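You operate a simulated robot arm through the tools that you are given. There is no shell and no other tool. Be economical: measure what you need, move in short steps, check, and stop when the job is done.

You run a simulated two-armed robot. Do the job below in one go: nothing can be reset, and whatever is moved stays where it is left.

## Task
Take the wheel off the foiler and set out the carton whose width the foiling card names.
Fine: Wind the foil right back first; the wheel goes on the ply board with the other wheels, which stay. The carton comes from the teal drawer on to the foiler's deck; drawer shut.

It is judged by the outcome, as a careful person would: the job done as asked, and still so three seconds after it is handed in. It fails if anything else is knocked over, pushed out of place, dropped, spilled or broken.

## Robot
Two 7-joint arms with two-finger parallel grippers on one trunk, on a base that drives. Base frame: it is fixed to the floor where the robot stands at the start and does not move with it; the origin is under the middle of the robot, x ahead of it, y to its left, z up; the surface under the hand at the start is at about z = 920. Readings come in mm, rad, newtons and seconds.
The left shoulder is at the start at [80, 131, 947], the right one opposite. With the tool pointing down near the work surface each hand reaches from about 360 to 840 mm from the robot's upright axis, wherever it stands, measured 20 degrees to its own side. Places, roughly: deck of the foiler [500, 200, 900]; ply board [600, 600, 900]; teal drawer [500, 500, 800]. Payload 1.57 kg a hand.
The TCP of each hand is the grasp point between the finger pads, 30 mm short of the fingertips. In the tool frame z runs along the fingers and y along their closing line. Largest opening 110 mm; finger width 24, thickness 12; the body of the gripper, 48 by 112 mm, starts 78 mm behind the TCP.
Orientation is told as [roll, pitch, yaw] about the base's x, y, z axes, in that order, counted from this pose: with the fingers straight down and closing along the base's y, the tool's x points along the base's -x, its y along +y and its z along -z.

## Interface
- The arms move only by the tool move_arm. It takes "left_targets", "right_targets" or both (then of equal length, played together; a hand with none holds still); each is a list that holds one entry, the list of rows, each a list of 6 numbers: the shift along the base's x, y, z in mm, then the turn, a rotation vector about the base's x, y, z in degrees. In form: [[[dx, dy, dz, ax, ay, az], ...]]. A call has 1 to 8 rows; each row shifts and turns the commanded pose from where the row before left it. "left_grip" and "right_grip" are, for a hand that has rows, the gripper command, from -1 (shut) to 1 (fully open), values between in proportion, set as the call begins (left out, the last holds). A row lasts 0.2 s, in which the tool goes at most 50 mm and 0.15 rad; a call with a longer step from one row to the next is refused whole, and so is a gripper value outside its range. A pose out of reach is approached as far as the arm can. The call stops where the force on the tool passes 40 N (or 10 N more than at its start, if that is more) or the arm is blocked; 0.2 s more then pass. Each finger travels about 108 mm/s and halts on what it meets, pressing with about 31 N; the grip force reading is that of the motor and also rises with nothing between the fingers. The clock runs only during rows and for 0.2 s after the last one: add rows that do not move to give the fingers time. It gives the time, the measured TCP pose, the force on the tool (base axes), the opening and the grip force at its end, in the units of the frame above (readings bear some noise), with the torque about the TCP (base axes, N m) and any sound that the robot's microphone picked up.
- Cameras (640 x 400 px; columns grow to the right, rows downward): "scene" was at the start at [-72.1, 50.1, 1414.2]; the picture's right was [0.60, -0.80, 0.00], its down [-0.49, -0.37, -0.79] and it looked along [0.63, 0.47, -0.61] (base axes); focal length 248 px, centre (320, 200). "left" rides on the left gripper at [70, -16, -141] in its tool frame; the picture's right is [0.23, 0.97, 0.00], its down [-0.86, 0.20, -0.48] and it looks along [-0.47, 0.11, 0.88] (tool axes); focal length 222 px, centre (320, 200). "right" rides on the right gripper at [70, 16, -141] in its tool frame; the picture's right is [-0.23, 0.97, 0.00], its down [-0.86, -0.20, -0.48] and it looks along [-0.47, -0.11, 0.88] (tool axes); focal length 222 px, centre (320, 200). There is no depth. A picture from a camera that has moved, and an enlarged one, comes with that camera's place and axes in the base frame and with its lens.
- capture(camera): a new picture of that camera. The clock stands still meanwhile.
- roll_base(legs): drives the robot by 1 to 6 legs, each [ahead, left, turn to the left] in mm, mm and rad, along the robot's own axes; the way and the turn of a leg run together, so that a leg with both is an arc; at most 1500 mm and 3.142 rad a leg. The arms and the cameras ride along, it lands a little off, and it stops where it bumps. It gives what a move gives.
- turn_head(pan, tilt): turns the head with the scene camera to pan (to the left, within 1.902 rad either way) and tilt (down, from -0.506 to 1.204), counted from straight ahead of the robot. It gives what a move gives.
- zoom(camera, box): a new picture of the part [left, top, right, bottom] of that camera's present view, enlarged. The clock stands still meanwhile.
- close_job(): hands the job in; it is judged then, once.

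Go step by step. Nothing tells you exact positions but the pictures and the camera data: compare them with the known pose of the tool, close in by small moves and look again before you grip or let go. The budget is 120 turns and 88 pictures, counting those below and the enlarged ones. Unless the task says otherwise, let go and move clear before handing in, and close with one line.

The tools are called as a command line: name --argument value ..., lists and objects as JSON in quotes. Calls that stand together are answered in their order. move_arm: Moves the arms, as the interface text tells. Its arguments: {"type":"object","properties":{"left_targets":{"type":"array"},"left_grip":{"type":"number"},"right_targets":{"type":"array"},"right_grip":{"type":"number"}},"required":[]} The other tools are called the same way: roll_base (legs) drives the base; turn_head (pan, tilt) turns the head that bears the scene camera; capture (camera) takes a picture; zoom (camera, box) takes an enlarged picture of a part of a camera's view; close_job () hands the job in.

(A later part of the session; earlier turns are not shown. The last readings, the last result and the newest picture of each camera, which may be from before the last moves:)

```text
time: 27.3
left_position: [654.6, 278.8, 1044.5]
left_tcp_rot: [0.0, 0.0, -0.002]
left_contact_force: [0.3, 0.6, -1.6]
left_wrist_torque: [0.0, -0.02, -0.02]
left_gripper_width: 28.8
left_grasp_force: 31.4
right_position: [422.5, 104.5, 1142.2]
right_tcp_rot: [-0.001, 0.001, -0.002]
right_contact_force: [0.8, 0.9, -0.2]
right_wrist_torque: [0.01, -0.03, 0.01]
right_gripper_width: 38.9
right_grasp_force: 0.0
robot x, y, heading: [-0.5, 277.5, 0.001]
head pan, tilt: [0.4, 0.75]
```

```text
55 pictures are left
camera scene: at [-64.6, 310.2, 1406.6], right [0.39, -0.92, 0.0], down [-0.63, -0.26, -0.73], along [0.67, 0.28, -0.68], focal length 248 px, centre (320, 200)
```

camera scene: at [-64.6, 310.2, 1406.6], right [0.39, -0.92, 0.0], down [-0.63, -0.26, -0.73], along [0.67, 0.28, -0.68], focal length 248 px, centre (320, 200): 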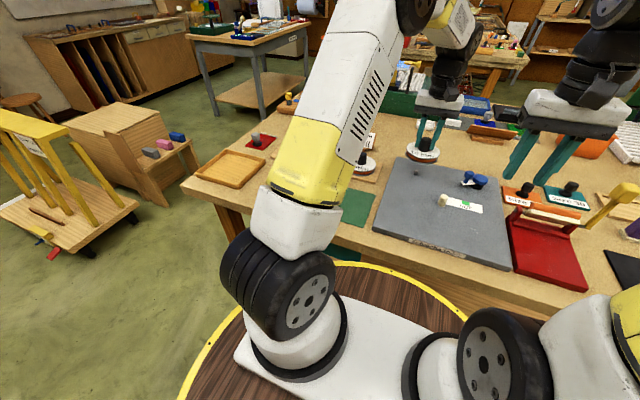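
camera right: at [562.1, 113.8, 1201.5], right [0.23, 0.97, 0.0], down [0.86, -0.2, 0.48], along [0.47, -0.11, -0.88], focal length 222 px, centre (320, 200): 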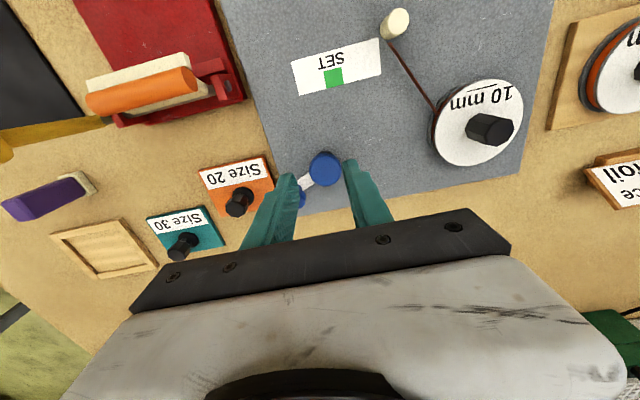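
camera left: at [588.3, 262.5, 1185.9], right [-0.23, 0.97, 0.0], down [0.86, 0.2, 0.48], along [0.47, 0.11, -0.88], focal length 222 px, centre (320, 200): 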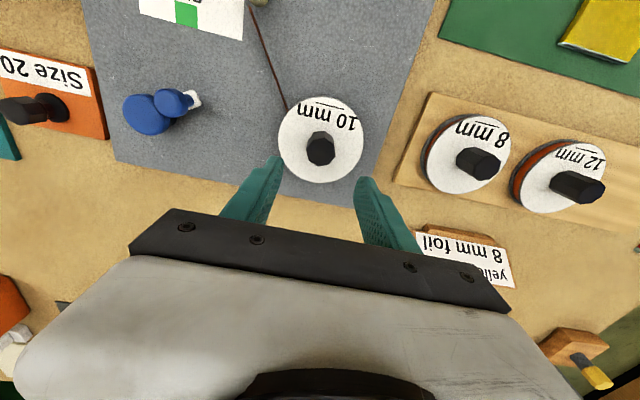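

The wheel is off and held. I'm raising it and carrying it over the board to about [628,697].

move_arm --left_targets '[[[0, 0, 45, 0, 0, 0], [-3, 45, 0, 0, 0, 0], [-3, 45, 0, 0, 0, 0], [-3, 45, 0, 0, 0, 0], [-3, 45, 0, 0, 0, 0], [-3, 45, 0, 0, 0, 0], [-3, 45, 0, 0, 0, 0]]]'

move_arm --left_targets '[[[-3, 45, 0, 0, 0, 0], [-3, 45, 0, 0, 0, 0], [-3, 45, 0, 0, 0, 0], [0, 14, 0, 0, 0, 0], [0, 0, 0, 0, 0, 0]]]'

capture --camera "left"

capture --camera "scene"

```text
time: 28.9
left_position: [635.8, 548.0, 1092.4]
left_tcp_rot: [0.0, 0.0, -0.003]
left_contact_force: [-0.1, 0.5, -2.0]
left_wrist_torque: [0.0, 0.02, -0.03]
left_gripper_width: 28.7
left_grasp_force: 31.2
right_position: [421.0, 103.2, 1142.4]
right_tcp_rot: [0.001, 0.0, -0.001]
right_contact_force: [0.7, -0.9, 0.7]
right_wrist_torque: [0.02, 0.01, 0.03]
right_gripper_width: 38.1
right_grasp_force: 0.0
robot x, y, heading: [0.2, 278.7, -0.0]
head pan, tilt: [0.4, 0.75]
```

```text
time: 30.1
left_position: [627.9, 697.2, 1090.3]
left_tcp_rot: [0.0, 0.0, -0.003]
left_contact_force: [-0.5, -0.5, -1.7]
left_wrist_torque: [0.01, -0.01, -0.04]
left_gripper_width: 29.0
left_grasp_force: 30.1
right_position: [422.4, 105.0, 1143.9]
right_tcp_rot: [0.0, -0.001, -0.002]
right_contact_force: [0.0, 0.2, -0.7]
right_wrist_torque: [0.03, -0.03, 0.0]
right_gripper_width: 38.3
right_grasp_force: 0.1
robot x, y, heading: [-1.7, 278.6, -0.004]
head pan, tilt: [0.4, 0.75]
```

```text
54 pictures are left
camera left: at [557.4, 681.9, 1231.1], right [-0.23, 0.97, 0.0], down [0.86, 0.2, 0.48], along [0.47, 0.11, -0.88], focal length 222 px, centre (320, 200)
```

left: 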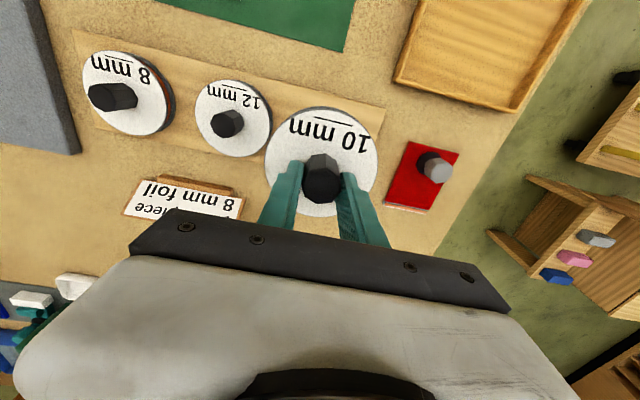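

```text
53 pictures are left
camera scene: at [-64.6, 310.4, 1406.6], right [0.39, -0.92, 0.0], down [-0.63, -0.26, -0.73], along [0.67, 0.28, -0.68], focal length 248 px, centre (320, 200)
```

scene: 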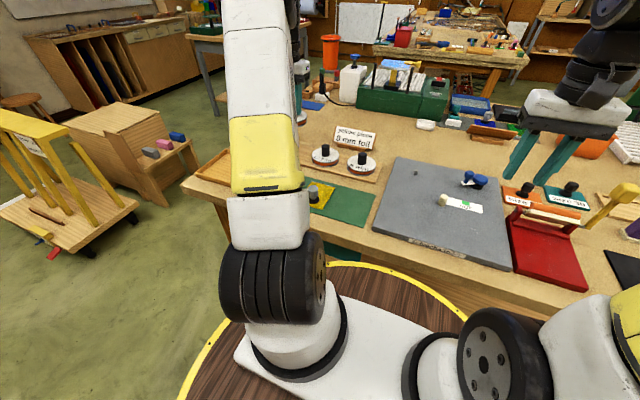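

The free spot is under the wheel, with about 19 mm clearance to the 12 mm wheel and the board end. Lowering.

move_arm --left_targets '[[[2, 1, -35, 0, 0, 0], [0, 0, -35, 0, 0, 0], [0, 0, -30, 0, 0, 0], [0, 0, -8, 0, 0, 0], [0, 0, 0, 0, 0, 0]]]'

capture --camera "left"

```text
time: 31.3
left_position: [629.7, 698.5, 981.8]
left_tcp_rot: [-0.002, -0.001, -0.002]
left_contact_force: [0.4, -0.3, -2.2]
left_wrist_torque: [0.0, 0.03, -0.03]
left_gripper_width: 28.8
left_grasp_force: 31.1
right_position: [422.4, 104.2, 1142.6]
right_tcp_rot: [0.0, -0.001, -0.001]
right_contact_force: [1.1, 0.5, -0.2]
right_wrist_torque: [0.0, 0.02, -0.01]
right_gripper_width: 38.4
right_grasp_force: 0.0
robot x, y, heading: [0.6, 281.3, -0.001]
head pan, tilt: [0.4, 0.75]
```

```text
52 pictures are left
camera left: at [559.8, 682.8, 1123.2], right [-0.23, 0.97, 0.0], down [0.86, 0.2, 0.48], along [0.47, 0.11, -0.88], focal length 222 px, centre (320, 200)
```

left: 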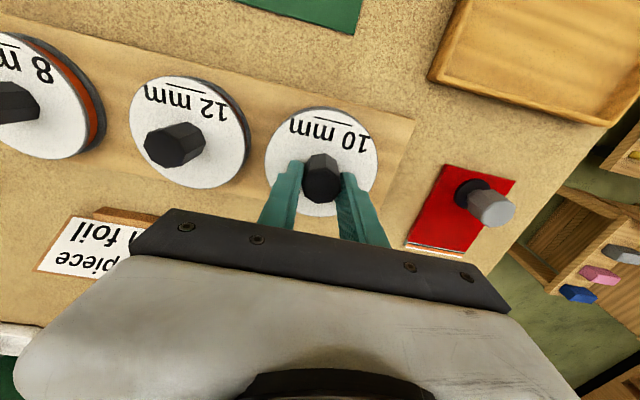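

Well placed. Lowering gently until contact.

move_arm --left_targets '[[[0, 0, -4, 0, 0, 0], [0, 0, -3, 0, 0, 0], [0, 0, 0, 0, 0, 0]]]'

move_arm --left_targets '[[[0, 0, -3, 0, 0, 0], [0, 0, -3, 0, 0, 0], [0, 0, 0, 0, 0, 0]]]'

```text
time: 32.1
left_position: [629.2, 698.3, 975.2]
left_tcp_rot: [-0.001, 0.0, -0.002]
left_contact_force: [0.4, 0.6, -2.3]
left_wrist_torque: [0.0, -0.04, 0.0]
left_gripper_width: 28.7
left_grasp_force: 31.2
right_position: [421.8, 104.4, 1142.9]
right_tcp_rot: [0.0, 0.0, -0.002]
right_contact_force: [0.8, 0.0, -0.7]
right_wrist_torque: [0.0, 0.0, -0.01]
right_gripper_width: 38.6
right_grasp_force: 0.0
robot x, y, heading: [0.3, 280.6, -0.009]
head pan, tilt: [0.4, 0.75]
```

```text
time: 32.9
left_position: [629.0, 699.1, 969.6]
left_tcp_rot: [-0.001, 0.001, -0.001]
left_contact_force: [0.3, -0.7, -1.2]
left_wrist_torque: [-0.02, -0.04, -0.02]
left_gripper_width: 28.8
left_grasp_force: 31.1
right_position: [422.3, 105.2, 1142.4]
right_tcp_rot: [-0.001, -0.001, -0.003]
right_contact_force: [0.3, 0.2, -0.2]
right_wrist_torque: [0.0, 0.0, 0.03]
right_gripper_width: 38.8
right_grasp_force: 0.2
robot x, y, heading: [-0.3, 280.7, -0.006]
head pan, tilt: [0.4, 0.75]
```

move_arm --left_targets '[[[0, 0, -3, 0, 0, 0], [0, 0, -3, 0, 0, 0], [0, 0, 0, 0, 0, 0]]]'

move_arm --left_targets '[[[0, 0, -3, 0, 0, 0], [0, 0, -3, 0, 0, 0], [0, 0, 0, 0, 0, 0]]]'

```text
time: 33.7
left_position: [629.4, 698.4, 964.9]
left_tcp_rot: [0.002, -0.003, -0.003]
left_contact_force: [-4.3, 0.2, 25.3]
left_wrist_torque: [-0.48, 0.25, -0.04]
left_gripper_width: 29.1
left_grasp_force: 30.9
right_position: [422.1, 104.9, 1144.1]
right_tcp_rot: [0.001, 0.0, -0.002]
right_contact_force: [0.9, 0.5, 0.1]
right_wrist_torque: [0.01, 0.0, 0.01]
right_gripper_width: 38.5
right_grasp_force: 0.1
robot x, y, heading: [-2.9, 280.3, -0.001]
head pan, tilt: [0.4, 0.75]
```

```text
time: 34.3
left_position: [630.9, 700.4, 964.1]
left_tcp_rot: [0.003, -0.008, -0.002]
left_contact_force: [-1.0, -1.3, 7.5]
left_wrist_torque: [-0.33, 0.32, -0.05]
left_gripper_width: 28.8
left_grasp_force: 30.5
right_position: [421.2, 103.9, 1143.3]
right_tcp_rot: [0.001, 0.001, -0.002]
right_contact_force: [-0.4, 0.4, -0.2]
right_wrist_torque: [0.05, -0.02, 0.02]
right_gripper_width: 38.5
right_grasp_force: 0.0
robot x, y, heading: [2.7, 279.1, 0.001]
head pan, tilt: [0.4, 0.75]
stopped in row 2 (left hand): the force on the tool passed its limit at 44 N (the readings are from after the stop); the commanded pose is now the measured one
```

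Contact with the board at TCP z≈964. Releasing and lifting away.

move_arm --left_targets '[[[0, 0, 1, 0, 0, 0], [0, 0, 0, 0, 0, 0], [0, 0, 0, 0, 0, 0]]]' --left_grip 0.0

move_arm --left_targets '[[[0, 0, 20, 0, 0, 0], [0, 0, 40, 0, 0, 0], [0, 0, 45, 0, 0, 0], [-20, 0, 40, 0, 0, 0], [0, 0, 0, 0, 0, 0]]]'

capture --camera "left"

```text
time: 35.1
left_position: [630.9, 700.0, 963.5]
left_tcp_rot: [0.003, -0.005, -0.001]
left_contact_force: [0.9, 0.9, 0.0]
left_wrist_torque: [0.01, -0.01, 0.02]
left_gripper_width: 55.0
left_grasp_force: 0.1
right_position: [421.7, 104.5, 1143.7]
right_tcp_rot: [0.001, -0.001, -0.001]
right_contact_force: [0.2, 0.4, -0.3]
right_wrist_torque: [-0.01, 0.02, 0.02]
right_gripper_width: 38.4
right_grasp_force: 0.0
robot x, y, heading: [3.0, 283.1, 0.004]
head pan, tilt: [0.4, 0.75]
```

```text
time: 36.3
left_position: [610.1, 698.0, 1109.5]
left_tcp_rot: [0.001, -0.007, -0.001]
left_contact_force: [0.7, -0.3, -0.1]
left_wrist_torque: [-0.04, 0.01, 0.02]
left_gripper_width: 55.2
left_grasp_force: 0.1
right_position: [421.0, 105.6, 1141.9]
right_tcp_rot: [0.002, 0.001, -0.002]
right_contact_force: [-1.0, -0.3, 0.0]
right_wrist_torque: [0.01, -0.04, 0.0]
right_gripper_width: 38.6
right_grasp_force: 0.0
robot x, y, heading: [0.7, 280.3, -0.003]
head pan, tilt: [0.4, 0.75]
```

```text
51 pictures are left
camera left: at [540.4, 682.8, 1250.4], right [-0.23, 0.97, 0.0], down [0.85, 0.2, 0.48], along [0.47, 0.11, -0.88], focal length 222 px, centre (320, 200)
```

left: 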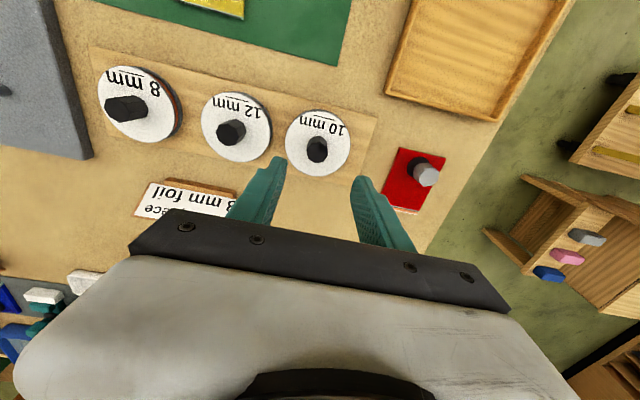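

The wheel sits flat beside the others. Now I'm backing off 420 mm to see the drawer front.

roll_base --legs '[[-420, 0, 0]]'

turn_head --pan 0.35 --tilt 0.75

capture --camera "scene"

```text
time: 38.9
left_position: [190.5, 700.5, 1108.7]
left_tcp_rot: [0.001, -0.006, 0.001]
left_contact_force: [-0.2, 0.3, 0.6]
left_wrist_torque: [0.01, 0.0, 0.02]
left_gripper_width: 54.6
left_grasp_force: 0.2
right_position: [2.1, 106.2, 1143.6]
right_tcp_rot: [0.002, 0.0, -0.001]
right_contact_force: [-0.4, -0.3, -0.3]
right_wrist_torque: [0.01, -0.01, 0.01]
right_gripper_width: 38.5
right_grasp_force: 0.0
robot x, y, heading: [-422.4, 279.0, 0.003]
head pan, tilt: [0.4, 0.75]
```

```text
time: 39.5
left_position: [191.5, 699.3, 1108.6]
left_tcp_rot: [0.003, -0.006, 0.001]
left_contact_force: [0.2, -0.3, -0.3]
left_wrist_torque: [0.03, 0.01, 0.0]
left_gripper_width: 55.3
left_grasp_force: 0.1
right_position: [3.1, 106.6, 1142.8]
right_tcp_rot: [0.0, 0.0, -0.001]
right_contact_force: [0.8, -0.6, 0.0]
right_wrist_torque: [0.02, 0.0, -0.02]
right_gripper_width: 38.5
right_grasp_force: 0.1
robot x, y, heading: [-419.1, 279.2, 0.0]
head pan, tilt: [0.351, 0.75]
```

```text
50 pictures are left
camera scene: at [-482.5, 307.0, 1406.6], right [0.34, -0.94, 0.0], down [-0.64, -0.23, -0.73], along [0.69, 0.25, -0.68], focal length 248 px, centre (320, 200)
```

scene: 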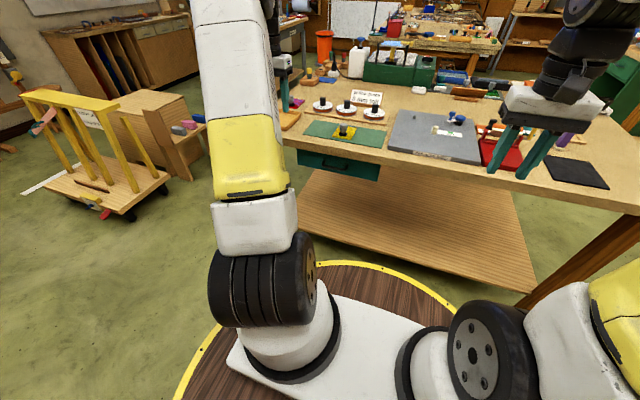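

zoom --camera "scene" --box '[280, 110, 440, 210]'

```text
4.00 times, centred on (360, 160) of scene
camera zoom: at [-482.5, 307.0, 1406.6], right [0.34, -0.94, 0.0], down [-0.64, -0.23, -0.73], along [0.69, 0.25, -0.68], focal length 994 px, centre (160, 360)
```

zoom: 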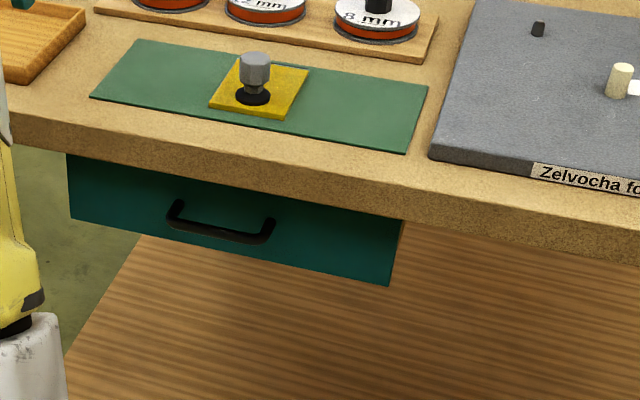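

The teal drawer is visible: handle bar y≈479–582, x≈311, z≈815, with the face at x≈354. I'll turn the left hand horizontal (pointing +x, closing along z) in clear space in front of the bench.

move_arm --left_targets '[[[-20, -12, 0, 4.62, -4.62, -4.62], [-20, -12, 0, 4.62, -4.62, -4.62], [-20, -12, 0, 4.62, -4.62, -4.62], [-20, -12, -5, 4.62, -4.62, -4.62], [-10, -12, -10, 4.62, -4.62, -4.62], [0, -12, -10, 4.62, -4.62, -4.62], [0, -12, -10, 4.62, -4.62, -4.62]]]' --left_grip 0.0

move_arm --left_targets '[[[0, -12, -10, 4.62, -4.62, -4.62], [0, -12, -10, 4.62, -4.62, -4.62], [0, -12, -10, 4.62, -4.62, -4.62], [0, -12, -10, 4.62, -4.62, -4.62], [0, -12, -10, 4.62, -4.62, -4.62], [0, -12, -10, 4.62, -4.62, -4.62], [0, -12, -10, 4.62, -4.62, -4.62], [0, 0, 0, 4.62, -4.62, -4.62]]]'

capture --camera "scene"

capture --camera "left"

```text
time: 41.1
left_position: [100.3, 616.5, 1073.7]
left_tcp_rot: [0.724, -0.345, -0.726]
left_contact_force: [0.1, 0.1, -0.3]
left_wrist_torque: [0.0, 0.03, 0.01]
left_gripper_width: 55.0
left_grasp_force: 0.2
right_position: [2.6, 105.3, 1142.6]
right_tcp_rot: [0.0, 0.001, -0.002]
right_contact_force: [0.7, 0.1, 0.7]
right_wrist_torque: [0.0, 0.03, 0.01]
right_gripper_width: 38.8
right_grasp_force: 0.1
robot x, y, heading: [-417.9, 281.8, -0.001]
head pan, tilt: [0.351, 0.75]
```

```text
time: 42.9
left_position: [172.6, 531.3, 1015.8]
left_tcp_rot: [1.317, -0.114, -1.49]
left_contact_force: [-0.4, -2.0, -4.1]
left_wrist_torque: [-0.01, -0.32, 0.13]
left_gripper_width: 54.9
left_grasp_force: 0.1
left hand out of reach, approached as far as the arm can: row 2, 3, 4, 5, 6, 7, 8
right_position: [2.8, 105.9, 1143.4]
right_tcp_rot: [-0.001, 0.001, -0.001]
right_contact_force: [-0.3, 0.2, -0.8]
right_wrist_torque: [0.01, 0.01, -0.02]
right_gripper_width: 38.7
right_grasp_force: 0.0
robot x, y, heading: [-417.3, 278.5, 0.003]
head pan, tilt: [0.351, 0.75]
```

```text
48 pictures are left
camera scene: at [-482.2, 307.2, 1406.6], right [0.34, -0.94, 0.0], down [-0.64, -0.23, -0.73], along [0.69, 0.25, -0.68], focal length 248 px, centre (320, 200)
```

scene: 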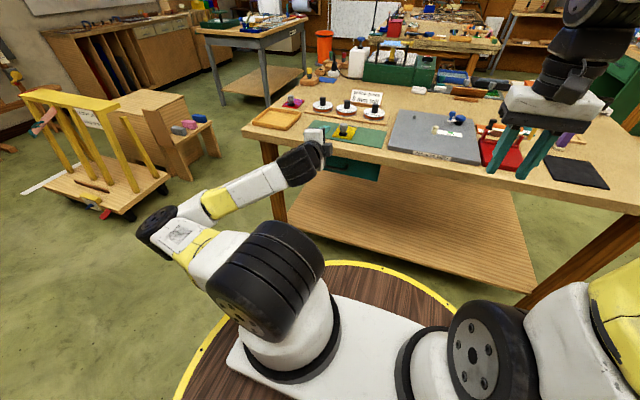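

```text
47 pictures are left
camera left: at [26.9, 590.8, 1027.3], right [0.22, 0.35, 0.91], down [-0.35, -0.85, 0.41], along [0.91, -0.4, -0.06], focal length 222 px, centre (320, 200)
```

left: 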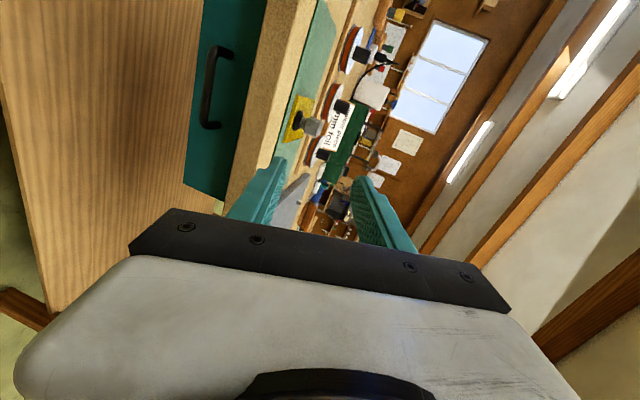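

The arm folds too tightly at x≈100. Moving forward and down in front of the drawer should let it reach the orientation.

move_arm --left_targets '[[[37, 0, -30, 0, 0, 0], [37, 0, -30, 0, 0, 0], [37, 0, -30, 0, 0, 0], [30, 0, -35, 0, 0, 0], [0, 0, -35, 0, 0, 0], [0, 0, -30, 0, 0, 0], [0, 0, 0, 0, 0, 0]]]'

capture --camera "left"

zoom --camera "scene" --box '[260, 110, 420, 210]'

```text
time: 44.2
left_position: [315.4, 605.0, 939.5]
left_tcp_rot: [1.368, -0.102, -1.539]
left_contact_force: [-6.1, -1.3, 17.9]
left_wrist_torque: [0.1, -0.19, 0.03]
left_gripper_width: 41.4
left_grasp_force: 0.1
left hand out of reach, approached as far as the arm can: row 1, 2, 3, 4, 5, 6
right_position: [1.7, 104.9, 1144.0]
right_tcp_rot: [0.0, 0.0, 0.0]
right_contact_force: [-0.2, -0.2, 0.0]
right_wrist_torque: [0.01, -0.01, -0.02]
right_gripper_width: 38.5
right_grasp_force: 0.1
robot x, y, heading: [-418.7, 280.2, -0.001]
head pan, tilt: [0.351, 0.75]
stopped in row 6 (left hand): the force on the tool passed its limit at 47 N (the readings are from after the stop); the commanded pose is now the measured one
```

```text
46 pictures are left
camera left: at [172.4, 672.0, 943.6], right [0.19, 0.33, 0.92], down [-0.4, -0.83, 0.38], along [0.9, -0.44, -0.02], focal length 222 px, centre (320, 200)
```

left: 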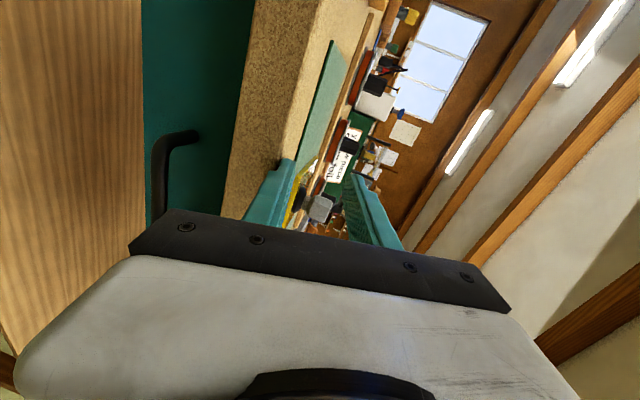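

```text
4.00 times, centred on (340, 160) of scene
camera zoom: at [-483.7, 306.3, 1406.5], right [0.34, -0.94, 0.0], down [-0.64, -0.23, -0.73], along [0.69, 0.25, -0.68], focal length 994 px, centre (240, 360)
```

zoom: 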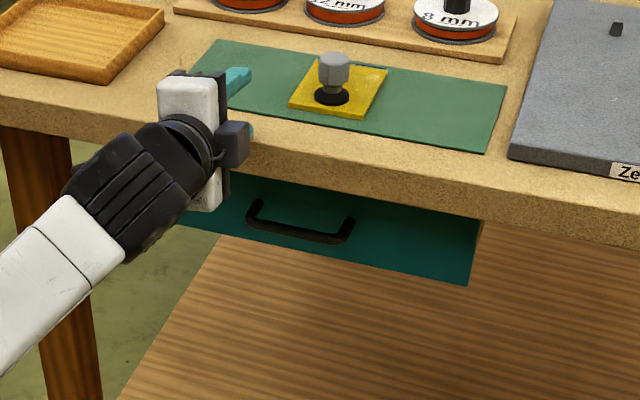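

The lower finger touched the bench edge, so I'm lifting and backing off. I'll use a 45° downward tilt instead, which is easier for the arm and still clears the bench edge.

move_arm --left_targets '[[[0, 0, 40, 0, 0, 0], [-25, -10, 0, 1.5, 8, 0], [-25, -20, 0, 1.5, 8, 0], [-25, -20, 0, 1.5, 8, 0], [-25, -20, 0, 1.5, 8, 0], [0, -5, 0, 0, 0, 0]]]' --left_grip -0.1

zoom --camera "scene" --box '[240, 80, 440, 220]'

```text
time: 45.6
left_position: [216.8, 531.8, 974.8]
left_tcp_rot: [0.805, 0.028, -1.514]
left_contact_force: [-0.4, 0.7, 0.2]
left_wrist_torque: [-0.01, -0.03, 0.0]
left_gripper_width: 49.6
left_grasp_force: 0.2
right_position: [2.3, 104.7, 1142.6]
right_tcp_rot: [-0.001, 0.001, -0.002]
right_contact_force: [0.3, 0.1, 0.2]
right_wrist_torque: [-0.02, -0.03, -0.03]
right_gripper_width: 38.6
right_grasp_force: 0.1
robot x, y, heading: [-417.7, 280.1, -0.002]
head pan, tilt: [0.351, 0.75]
```

```text
2.86 times, centred on (340, 150) of scene
camera zoom: at [-482.8, 306.9, 1406.6], right [0.34, -0.94, 0.0], down [-0.64, -0.23, -0.73], along [0.69, 0.25, -0.68], focal length 710 px, centre (263, 343)
```

zoom: 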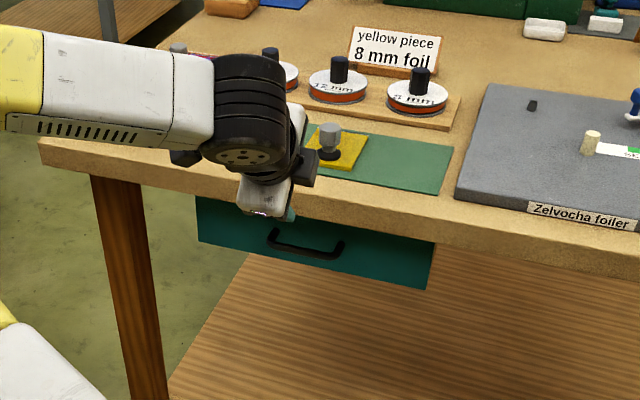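

The 45° orientation is reached. Moving to the pre-grasp point in front of the handle.

move_arm --left_targets '[[[0, 0, -45, 0, 0, 1], [13, 0, -35, 0, 0, -2], [25, -2, -24, 0, 0, -2], [0, 0, 0, 0, 0, 0]]]' --left_grip -0.1

capture --camera "left"

zoom --camera "scene" --box '[280, 130, 400, 210]'

```text
time: 46.6
left_position: [255.5, 529.9, 871.0]
left_tcp_rot: [0.805, 0.026, -1.568]
left_contact_force: [-0.2, 0.0, -0.8]
left_wrist_torque: [-0.03, -0.01, -0.02]
left_gripper_width: 49.4
left_grasp_force: 0.1
right_position: [1.6, 104.5, 1144.5]
right_tcp_rot: [0.001, 0.0, -0.003]
right_contact_force: [0.4, -0.4, -0.3]
right_wrist_torque: [0.0, 0.0, 0.0]
right_gripper_width: 38.6
right_grasp_force: 0.0
robot x, y, heading: [-420.1, 279.5, -0.002]
head pan, tilt: [0.351, 0.75]
```

```text
43 pictures are left
camera left: at [141.4, 596.7, 958.1], right [0.67, 0.21, 0.71], down [-0.2, -0.87, 0.45], along [0.71, -0.45, -0.54], focal length 222 px, centre (320, 200)
```

left: 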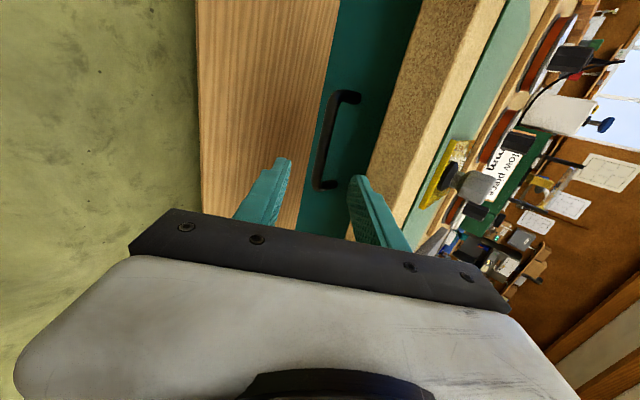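

```text
5.00 times, centred on (340, 170) of scene
camera zoom: at [-482.9, 306.8, 1406.6], right [0.34, -0.94, 0.0], down [-0.64, -0.23, -0.73], along [0.69, 0.25, -0.68], focal length 1242 px, centre (220, 350)
```

zoom: 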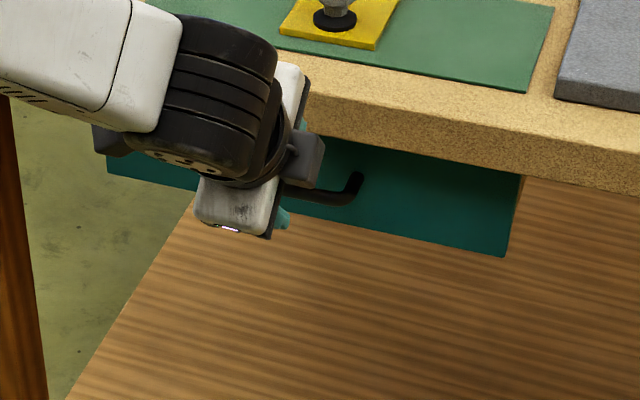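

Bar sits on the approach line, at about [311,540,817]. Advancing along the tool.

move_arm --left_targets '[[[19, 4, -19, 0, 0, 0], [19, 4, -19, 0, 0, 0], [12, 0, -12, 0, 0, 0], [0, 0, 0, 0, 0, 0]]]'

capture --camera "left"

```text
time: 47.6
left_position: [304.5, 536.6, 821.9]
left_tcp_rot: [0.804, 0.028, -1.569]
left_contact_force: [-0.2, -0.6, 0.3]
left_wrist_torque: [-0.04, 0.01, -0.02]
left_gripper_width: 49.4
left_grasp_force: 0.0
right_position: [2.8, 105.4, 1142.2]
right_tcp_rot: [0.002, 0.0, -0.001]
right_contact_force: [-0.5, -1.0, 0.1]
right_wrist_torque: [-0.01, 0.0, -0.01]
right_gripper_width: 38.4
right_grasp_force: 0.0
robot x, y, heading: [-413.3, 280.3, -0.0]
head pan, tilt: [0.351, 0.75]
```

```text
41 pictures are left
camera left: at [191.3, 604.0, 908.8], right [0.67, 0.21, 0.71], down [-0.2, -0.87, 0.45], along [0.71, -0.45, -0.54], focal length 222 px, centre (320, 200)
```

left: 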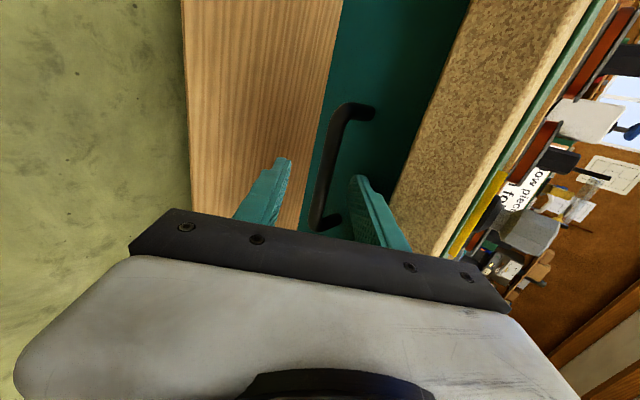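

The bar lies between the fingers. A little further in, then close.

move_arm --left_targets '[[[5, 0, -5, 0, 0, 0], [0, 0, 0, 0, 0, 0]]]'

move_arm --left_targets '[[[0, 0, 0, 0, 0, 0], [0, 0, 0, 0, 0, 0], [0, 0, 0, 0, 0, 0]]]' --left_grip -1

capture --camera "left"

```text
time: 48.2
left_position: [310.2, 537.7, 816.2]
left_tcp_rot: [0.807, 0.027, -1.566]
left_contact_force: [-10.8, 0.7, 8.8]
left_wrist_torque: [-0.05, -0.53, -0.06]
left_gripper_width: 48.7
left_grasp_force: 0.1
right_position: [0.2, 105.6, 1143.4]
right_tcp_rot: [-0.002, -0.001, -0.002]
right_contact_force: [0.0, -0.2, 0.0]
right_wrist_torque: [-0.01, 0.0, 0.03]
right_gripper_width: 38.6
right_grasp_force: 0.0
robot x, y, heading: [-418.2, 280.6, -0.006]
head pan, tilt: [0.351, 0.75]
```

```text
time: 49.0
left_position: [310.1, 536.8, 818.1]
left_tcp_rot: [0.809, 0.028, -1.566]
left_contact_force: [0.0, 1.0, 14.4]
left_wrist_torque: [-0.45, -0.12, 0.62]
left_gripper_width: 12.4
left_grasp_force: 29.1
right_position: [1.3, 105.4, 1142.3]
right_tcp_rot: [0.001, 0.0, -0.003]
right_contact_force: [-0.3, 0.3, -0.7]
right_wrist_torque: [-0.01, 0.0, 0.0]
right_gripper_width: 38.5
right_grasp_force: 0.0
robot x, y, heading: [-419.7, 280.7, -0.004]
head pan, tilt: [0.351, 0.75]
```

```text
40 pictures are left
camera left: at [196.6, 604.0, 904.7], right [0.67, 0.21, 0.71], down [-0.2, -0.87, 0.45], along [0.71, -0.45, -0.54], focal length 222 px, centre (320, 200)
```

left: 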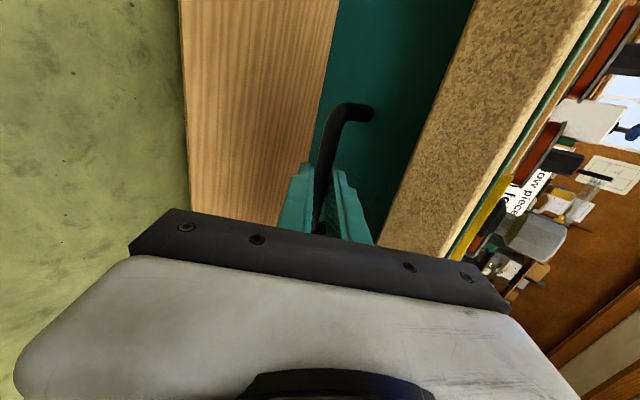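

Bar gripped. Pulling the drawer a little with the arm to test it.

move_arm --left_targets '[[[-12, 0, 0, 0, 0, 0], [-15, 0, 0, 0, 0, 0], [-15, 0, 0, 0, 0, 0]]]'

```text
time: 49.8
left_position: [268.7, 536.3, 816.9]
left_tcp_rot: [0.807, 0.029, -1.568]
left_contact_force: [0.2, 0.8, 27.4]
left_wrist_torque: [-0.55, -0.19, 0.43]
left_gripper_width: 12.5
left_grasp_force: 28.8
right_position: [0.9, 106.1, 1143.3]
right_tcp_rot: [0.0, -0.001, -0.002]
right_contact_force: [0.3, 0.1, 0.2]
right_wrist_torque: [-0.04, -0.01, -0.01]
right_gripper_width: 38.5
right_grasp_force: 0.1
robot x, y, heading: [-419.3, 281.9, -0.001]
head pan, tilt: [0.351, 0.75]
```

It slides freely. Relaxing z a little and driving back to open it further.

move_arm --left_targets '[[[0, 0, 4, 0, 0, 0], [0, 0, 3, 0, 0, 0]]]'

roll_base --legs '[[-150, 0, 0]]'

capture --camera "scene"

```text
time: 50.4
left_position: [265.1, 536.2, 816.7]
left_tcp_rot: [0.794, 0.022, -1.565]
left_contact_force: [-1.2, -4.9, -21.7]
left_wrist_torque: [-0.33, 0.17, 0.7]
left_gripper_width: 12.0
left_grasp_force: 29.1
right_position: [3.0, 105.3, 1142.4]
right_tcp_rot: [0.001, 0.0, -0.002]
right_contact_force: [-0.1, -0.3, 0.2]
right_wrist_torque: [0.03, 0.01, -0.02]
right_gripper_width: 38.5
right_grasp_force: 0.2
robot x, y, heading: [-419.5, 278.4, -0.001]
head pan, tilt: [0.351, 0.75]
```

```text
time: 51.8
left_position: [119.0, 535.9, 820.5]
left_tcp_rot: [0.8, 0.027, -1.567]
left_contact_force: [-0.6, -4.2, -36.9]
left_wrist_torque: [-0.65, 0.3, 0.4]
left_gripper_width: 12.0
left_grasp_force: 29.3
right_position: [-147.5, 105.4, 1143.1]
right_tcp_rot: [0.002, 0.001, -0.003]
right_contact_force: [-0.1, 0.2, -0.4]
right_wrist_torque: [0.02, 0.0, 0.01]
right_gripper_width: 38.8
right_grasp_force: 0.1
robot x, y, heading: [-571.9, 281.4, -0.001]
head pan, tilt: [0.351, 0.75]
```

```text
39 pictures are left
camera scene: at [-631.2, 307.5, 1406.6], right [0.34, -0.94, 0.0], down [-0.64, -0.23, -0.73], along [0.69, 0.25, -0.68], focal length 248 px, centre (320, 200)
```

scene: 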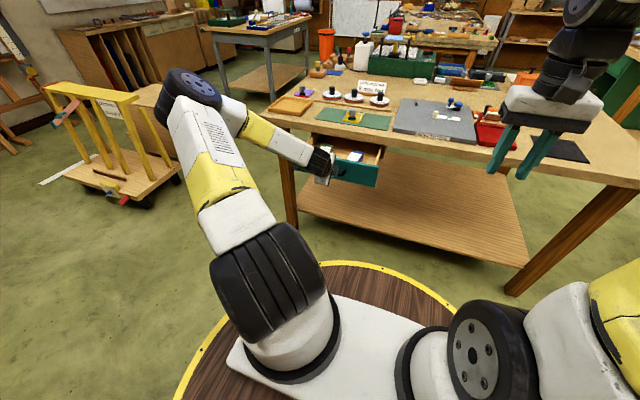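

Drawer open ~190 mm. Zooming into it.

move_arm --left_targets '[[[0, 0, -3, 0, 0, 0], [0, 0, 0, 0, 0, 0]]]'

zoom --camera "scene" --box '[300, 120, 400, 190]'

```text
time: 52.4
left_position: [118.9, 537.0, 820.0]
left_tcp_rot: [0.809, 0.028, -1.566]
left_contact_force: [0.2, 2.3, 18.8]
left_wrist_torque: [-0.77, -0.26, 0.25]
left_gripper_width: 12.1
left_grasp_force: 29.1
right_position: [-146.4, 105.3, 1143.6]
right_tcp_rot: [0.0, -0.001, -0.003]
right_contact_force: [-0.3, -0.3, -0.9]
right_wrist_torque: [-0.02, -0.02, -0.01]
right_gripper_width: 38.6
right_grasp_force: 0.0
robot x, y, heading: [-568.4, 280.5, 0.001]
head pan, tilt: [0.351, 0.75]
```

```text
5.71 times, centred on (350, 155) of scene
camera zoom: at [-633.1, 307.1, 1406.5], right [0.34, -0.94, 0.0], down [-0.64, -0.23, -0.73], along [0.69, 0.25, -0.68], focal length 1420 px, centre (149, 457)
```

zoom: 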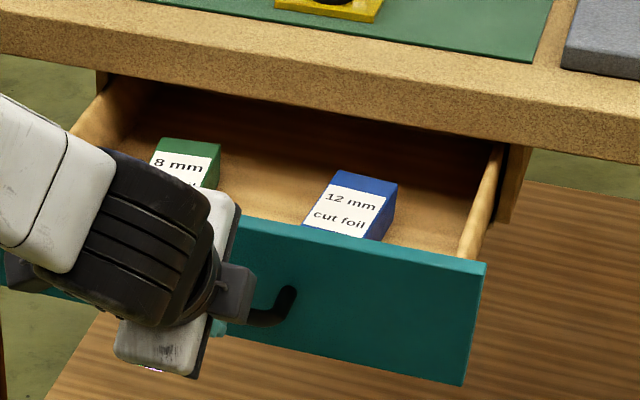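

The green carton is the 8 mm one, near [277,606], and the blue is 12 mm. I'm opening about 60 mm more for clearance from the bench edge, then letting go.

roll_base --legs '[[-60, 0, 0]]'

move_arm --left_targets '[[[0, 0, 0, 0, 0, 0], [0, 0, 0, 0, 0, 0], [0, 0, 0, 0, 0, 0]]]' --left_grip -0.1

move_arm --left_targets '[[[-14, 0, 14, 0, 0, 0], [-25, 0, 25, 0, 0, 0], [-25, 0, 30, 0, 0, 0], [0, 0, 45, 0, 0, 0], [0, 0, 45, 0, 0, 0], [0, 0, 45, 0, 0, 0], [0, 0, 30, 0, 0, 0]]]'

zoom --camera "scene" --box '[260, 90, 420, 210]'

```text
time: 53.3
left_position: [59.3, 537.5, 820.4]
left_tcp_rot: [0.81, 0.029, -1.567]
left_contact_force: [16.3, 5.3, 28.3]
left_wrist_torque: [-0.41, -0.46, 0.56]
left_gripper_width: 12.0
left_grasp_force: 29.5
right_position: [-208.7, 105.4, 1142.0]
right_tcp_rot: [0.0, 0.001, -0.004]
right_contact_force: [0.5, 0.3, -0.1]
right_wrist_torque: [-0.02, 0.01, 0.0]
right_gripper_width: 38.7
right_grasp_force: 0.1
robot x, y, heading: [-628.0, 274.0, -0.004]
head pan, tilt: [0.351, 0.75]
```

```text
time: 54.1
left_position: [59.4, 537.7, 820.3]
left_tcp_rot: [0.806, 0.03, -1.565]
left_contact_force: [0.1, -0.8, 0.6]
left_wrist_torque: [-0.02, 0.0, -0.01]
left_gripper_width: 49.1
left_grasp_force: 0.1
right_position: [-207.5, 105.5, 1143.1]
right_tcp_rot: [0.002, -0.001, -0.002]
right_contact_force: [-0.2, 0.3, -0.5]
right_wrist_torque: [0.03, -0.01, 0.0]
right_gripper_width: 38.4
right_grasp_force: 0.1
robot x, y, heading: [-628.6, 280.0, -0.002]
head pan, tilt: [0.351, 0.75]
```

```text
time: 55.7
left_position: [-4.1, 537.5, 1055.0]
left_tcp_rot: [0.808, 0.027, -1.567]
left_contact_force: [1.1, 0.7, 0.3]
left_wrist_torque: [-0.03, -0.01, -0.01]
left_gripper_width: 49.8
left_grasp_force: 0.0
right_position: [-207.3, 104.9, 1142.2]
right_tcp_rot: [-0.001, 0.0, -0.004]
right_contact_force: [0.6, -0.5, -1.0]
right_wrist_torque: [-0.03, 0.0, -0.02]
right_gripper_width: 38.5
right_grasp_force: 0.1
robot x, y, heading: [-631.1, 278.0, -0.002]
head pan, tilt: [0.351, 0.75]
```

```text
3.33 times, centred on (340, 150) of scene
camera zoom: at [-692.0, 307.7, 1406.6], right [0.34, -0.94, 0.0], down [-0.64, -0.23, -0.73], along [0.69, 0.25, -0.68], focal length 828 px, centre (253, 367)
```

zoom: 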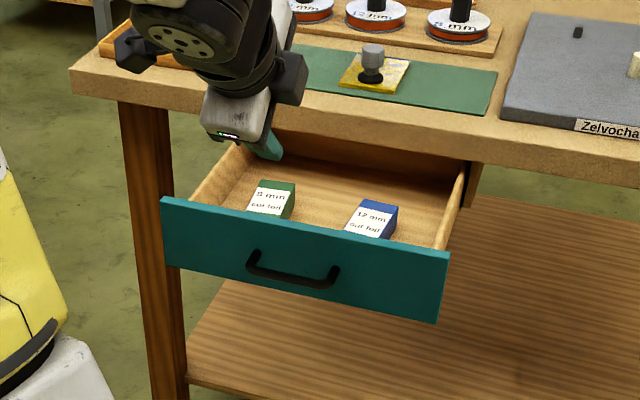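

Rotating the hand to point straight down (closing along x for now) and driving forward 250 mm to bring the carton into reach.

move_arm --left_targets '[[[0, 0, 10, 0, 7.7, 0], [0, 0, 10, 0, 7.7, 0], [0, 0, 10, 0, 7.7, 0], [0, 0, 10, 0, 7.7, 0], [0, 0, 10, 0, 7.7, 0], [0, 0, 0, 0, 7.7, 0], [0, 0, 0, 0, 0, 0]]]' --left_grip 0.5

roll_base --legs '[[250, 0, 0]]'

capture --camera "left"

capture --camera "scene"

```text
time: 57.3
left_position: [-5.5, 541.8, 1094.9]
left_tcp_rot: [0.053, 0.04, -1.59]
left_contact_force: [0.3, 0.2, 0.6]
left_wrist_torque: [-0.01, 0.01, 0.0]
left_gripper_width: 82.6
left_grasp_force: 0.0
left hand out of reach, approached as far as the arm can: row 1
right_position: [-208.6, 104.9, 1143.5]
right_tcp_rot: [0.001, 0.0, -0.003]
right_contact_force: [-0.3, -0.6, 0.2]
right_wrist_torque: [0.0, -0.01, -0.03]
right_gripper_width: 38.4
right_grasp_force: 0.0
robot x, y, heading: [-626.7, 279.9, -0.002]
head pan, tilt: [0.351, 0.75]
```

```text
time: 59.2
left_position: [245.4, 538.9, 1094.3]
left_tcp_rot: [0.054, 0.04, -1.59]
left_contact_force: [0.3, 0.5, 0.3]
left_wrist_torque: [0.01, -0.04, 0.0]
left_gripper_width: 82.3
left_grasp_force: 0.1
right_position: [43.7, 103.8, 1142.8]
right_tcp_rot: [0.001, 0.001, -0.005]
right_contact_force: [0.0, 0.2, 0.3]
right_wrist_torque: [-0.01, -0.03, 0.01]
right_gripper_width: 38.5
right_grasp_force: 0.0
robot x, y, heading: [-379.7, 280.7, -0.004]
head pan, tilt: [0.351, 0.75]
```

```text
36 pictures are left
camera left: at [222.5, 604.1, 1237.8], right [0.98, 0.21, 0.06], down [0.16, -0.88, 0.45], along [0.15, -0.43, -0.89], focal length 222 px, centre (320, 200)
```

left: 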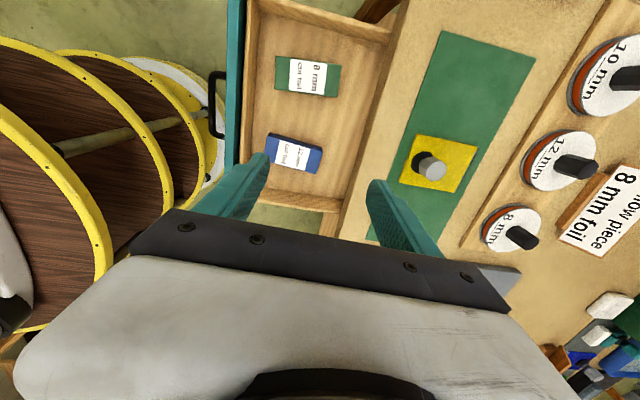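

```text
35 pictures are left
camera scene: at [-442.1, 306.5, 1406.6], right [0.34, -0.94, 0.0], down [-0.64, -0.23, -0.73], along [0.69, 0.25, -0.68], focal length 248 px, centre (320, 200)
```

scene: 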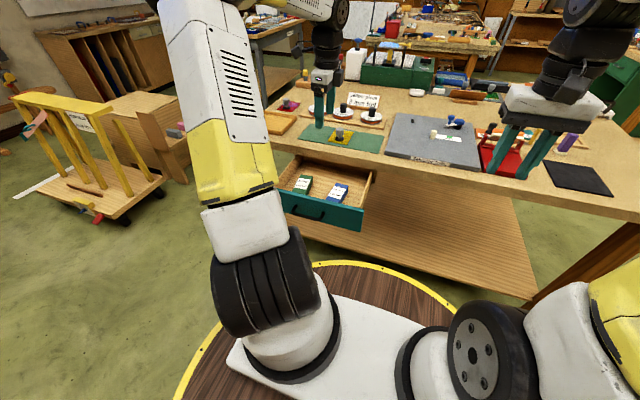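

The 8 mm carton lies with its long side along x, near [221,615]. I'm rotating the hand back to closing along y above it.

move_arm --left_targets '[[[-3, 10, 0, 0, 0, 8.3], [-3, 10, 0, 0, 0, 8.3], [-3, 10, 0, 0, 0, 8.3], [-3, 10, 0, 0, 0, 8.3], [-3, 10, 0, 0, 0, 8.3], [-3, 10, 0, 0, 0, 8.3]]]'

move_arm --left_targets '[[[-3, 10, -10, 0, 0, 8.3], [-3, 6, -20, 0, 0, 8.3], [0, 0, -20, 0, 0, 8.3], [0, 0, -20, 0, 0, 8.3], [0, 0, -20, 0, 0, 8.0], [0, 0, -10, 0, 0, 0]]]'

capture --camera "left"

zoom --camera "scene" --box '[250, 120, 410, 240]'

```text
time: 60.6
left_position: [226.4, 599.9, 1096.5]
left_tcp_rot: [0.054, 0.041, -0.718]
left_contact_force: [-0.6, 0.0, 0.6]
left_wrist_torque: [0.01, 0.04, 0.03]
left_gripper_width: 82.5
left_grasp_force: 0.0
right_position: [42.2, 103.5, 1142.9]
right_tcp_rot: [-0.001, -0.001, -0.004]
right_contact_force: [0.3, 0.2, -0.4]
right_wrist_torque: [0.03, -0.01, 0.01]
right_gripper_width: 38.3
right_grasp_force: 0.1
robot x, y, heading: [-377.7, 281.3, -0.008]
head pan, tilt: [0.351, 0.75]
```

```text
time: 62.0
left_position: [220.9, 614.2, 995.0]
left_tcp_rot: [0.054, 0.042, -0.001]
left_contact_force: [-0.1, 0.1, 0.0]
left_wrist_torque: [0.01, 0.0, 0.04]
left_gripper_width: 82.3
left_grasp_force: 0.1
right_position: [41.8, 103.7, 1142.7]
right_tcp_rot: [-0.001, -0.001, -0.004]
right_contact_force: [-0.3, -0.2, -0.2]
right_wrist_torque: [-0.01, -0.03, -0.02]
right_gripper_width: 38.4
right_grasp_force: 0.1
robot x, y, heading: [-379.6, 277.9, -0.004]
head pan, tilt: [0.351, 0.75]
```

```text
34 pictures are left
camera left: at [157.0, 591.6, 1137.1], right [-0.22, 0.97, 0.06], down [0.87, 0.17, 0.45], along [0.43, 0.16, -0.89], focal length 222 px, centre (320, 200)
```

left: 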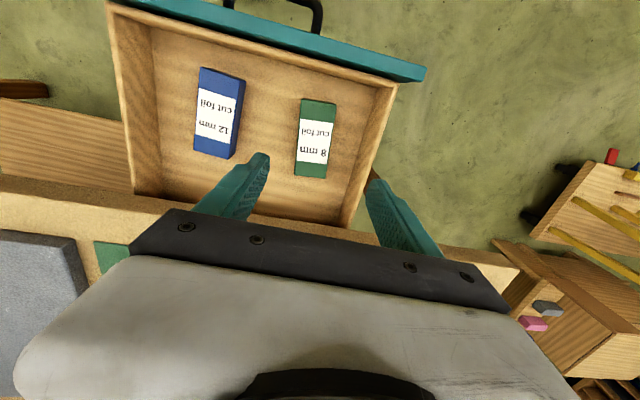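

```text
3.33 times, centred on (330, 180) of scene
camera zoom: at [-442.1, 306.5, 1406.6], right [0.34, -0.94, 0.0], down [-0.64, -0.23, -0.73], along [0.69, 0.25, -0.68], focal length 828 px, centre (287, 267)
```

zoom: 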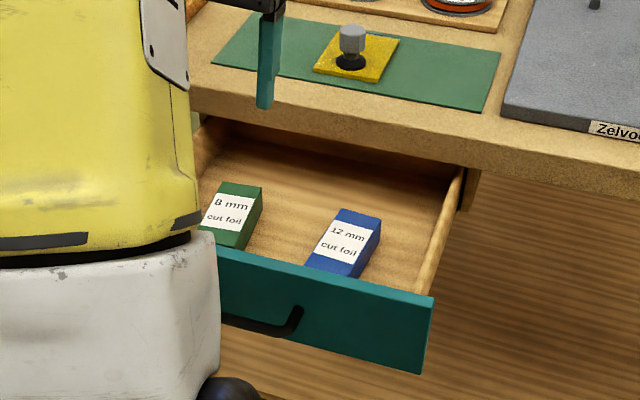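

Carton is about [222,619], yawed a few degrees, with its top near z≈815. Levelling the hand, aligning and descending partway.

move_arm --left_targets '[[[0, 2, -30, -3.1, -2.4, 4], [1, 2, -35, 0, 0, 0], [0, 1, -35, 0, 0, 0], [0, 0, -20, 0, 0, 0], [0, 0, 0, 0, 0, 0]]]'

capture --camera "left"

```text
time: 63.2
left_position: [221.5, 621.7, 875.1]
left_tcp_rot: [-0.001, 0.0, 0.066]
left_contact_force: [-0.9, -1.1, -0.3]
left_wrist_torque: [0.0, 0.04, 0.01]
left_gripper_width: 82.5
left_grasp_force: 0.1
right_position: [42.6, 102.8, 1143.3]
right_tcp_rot: [0.001, 0.001, -0.004]
right_contact_force: [0.7, 0.4, -0.1]
right_wrist_torque: [0.02, -0.01, 0.0]
right_gripper_width: 38.6
right_grasp_force: 0.0
robot x, y, heading: [-373.6, 280.3, -0.007]
head pan, tilt: [0.351, 0.75]
```

```text
32 pictures are left
camera left: at [153.9, 600.4, 1015.9], right [-0.29, 0.96, 0.0], down [0.84, 0.26, 0.48], along [0.46, 0.14, -0.88], focal length 222 px, centre (320, 200)
```

left: 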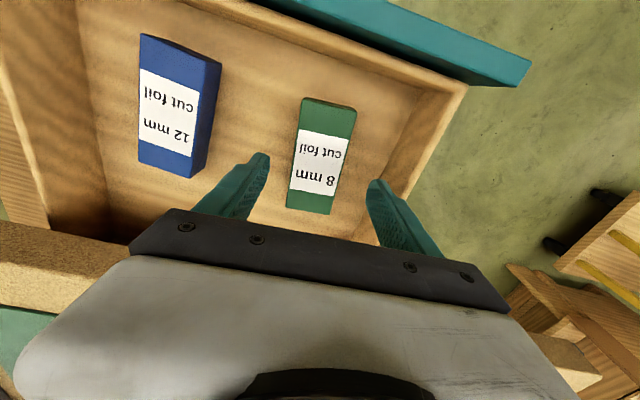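

Carton centre [221,619], yaw about 7.6°. Aligning and descending to TCP z≈816.

move_arm --left_targets '[[[0, -2.5, -20, 0, 0, 4], [0, 0, -20, 0, 0, 0], [0, 0, -19, 0, 0, 0], [0, 0, 0, 0, 0, 0]]]'

move_arm --left_targets '[[[0, 0, 0, 0, 0, 0], [0, 0, 0, 0, 0, 0], [0, 0, 0, 0, 0, 0]]]' --left_grip -1

capture --camera "left"

```text
time: 64.2
left_position: [221.4, 619.6, 816.3]
left_tcp_rot: [-0.001, 0.001, 0.137]
left_contact_force: [0.2, 0.5, -0.7]
left_wrist_torque: [0.0, -0.03, 0.0]
left_gripper_width: 82.5
left_grasp_force: 0.0
right_position: [42.7, 102.7, 1143.2]
right_tcp_rot: [0.0, 0.0, -0.005]
right_contact_force: [0.6, -0.6, 0.1]
right_wrist_torque: [0.01, -0.01, -0.03]
right_gripper_width: 38.5
right_grasp_force: 0.0
robot x, y, heading: [-379.8, 281.8, -0.007]
head pan, tilt: [0.351, 0.75]
```

```text
time: 65.0
left_position: [221.6, 619.0, 815.7]
left_tcp_rot: [-0.002, 0.001, 0.137]
left_contact_force: [0.0, 0.3, -0.3]
left_wrist_torque: [0.03, 0.0, 0.0]
left_gripper_width: 49.3
left_grasp_force: 31.0
right_position: [43.0, 103.3, 1142.9]
right_tcp_rot: [-0.001, -0.002, -0.003]
right_contact_force: [-0.1, -0.2, 0.0]
right_wrist_torque: [0.0, 0.0, -0.02]
right_gripper_width: 38.6
right_grasp_force: 0.1
robot x, y, heading: [-378.9, 276.1, -0.005]
head pan, tilt: [0.351, 0.75]
```

```text
31 pictures are left
camera left: at [154.8, 593.7, 957.4], right [-0.36, 0.93, 0.0], down [0.82, 0.31, 0.48], along [0.45, 0.17, -0.88], focal length 222 px, centre (320, 200)
```

left: 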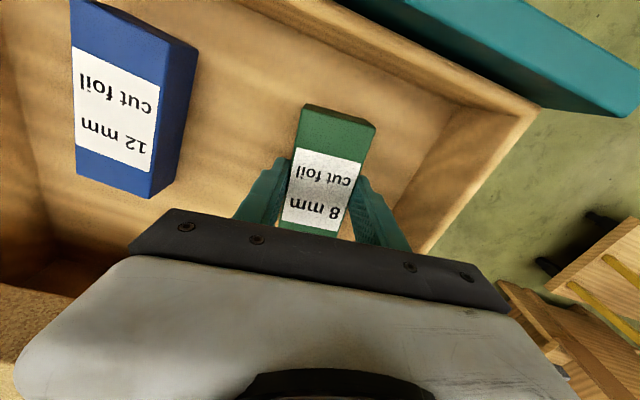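

Carton gripped (49 mm). Lifting straight up.

move_arm --left_targets '[[[0, 0, 15, 0, 0, 0], [0, 0, 30, 0, 0, 0], [0, 0, 45, 0, 0, 0], [0, 0, 45, 0, 0, 0], [0, 0, 45, 0, 0, 0], [0, 0, 45, 0, 0, 0], [0, 0, 45, 0, 0, 0], [0, 0, 20, 0, 0, 0]]]'

capture --camera "left"

```text
time: 66.8
left_position: [221.8, 618.1, 1107.4]
left_tcp_rot: [-0.002, 0.003, 0.135]
left_contact_force: [-0.1, 0.4, -1.1]
left_wrist_torque: [-0.01, 0.02, 0.03]
left_gripper_width: 49.0
left_grasp_force: 30.5
right_position: [42.6, 102.8, 1143.1]
right_tcp_rot: [-0.001, 0.0, -0.004]
right_contact_force: [0.5, 1.4, 0.7]
right_wrist_torque: [0.01, -0.02, -0.03]
right_gripper_width: 38.6
right_grasp_force: 0.1
robot x, y, heading: [-378.4, 279.2, -0.01]
head pan, tilt: [0.351, 0.75]
```

```text
30 pictures are left
camera left: at [155.5, 593.2, 1247.7], right [-0.36, 0.93, 0.0], down [0.82, 0.31, 0.48], along [0.45, 0.17, -0.88], focal length 222 px, centre (320, 200)
```

left: 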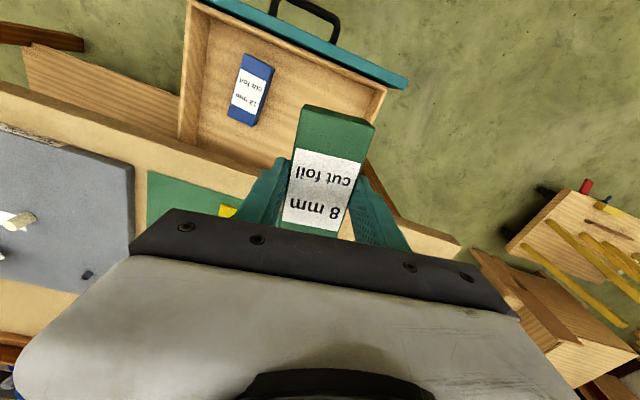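

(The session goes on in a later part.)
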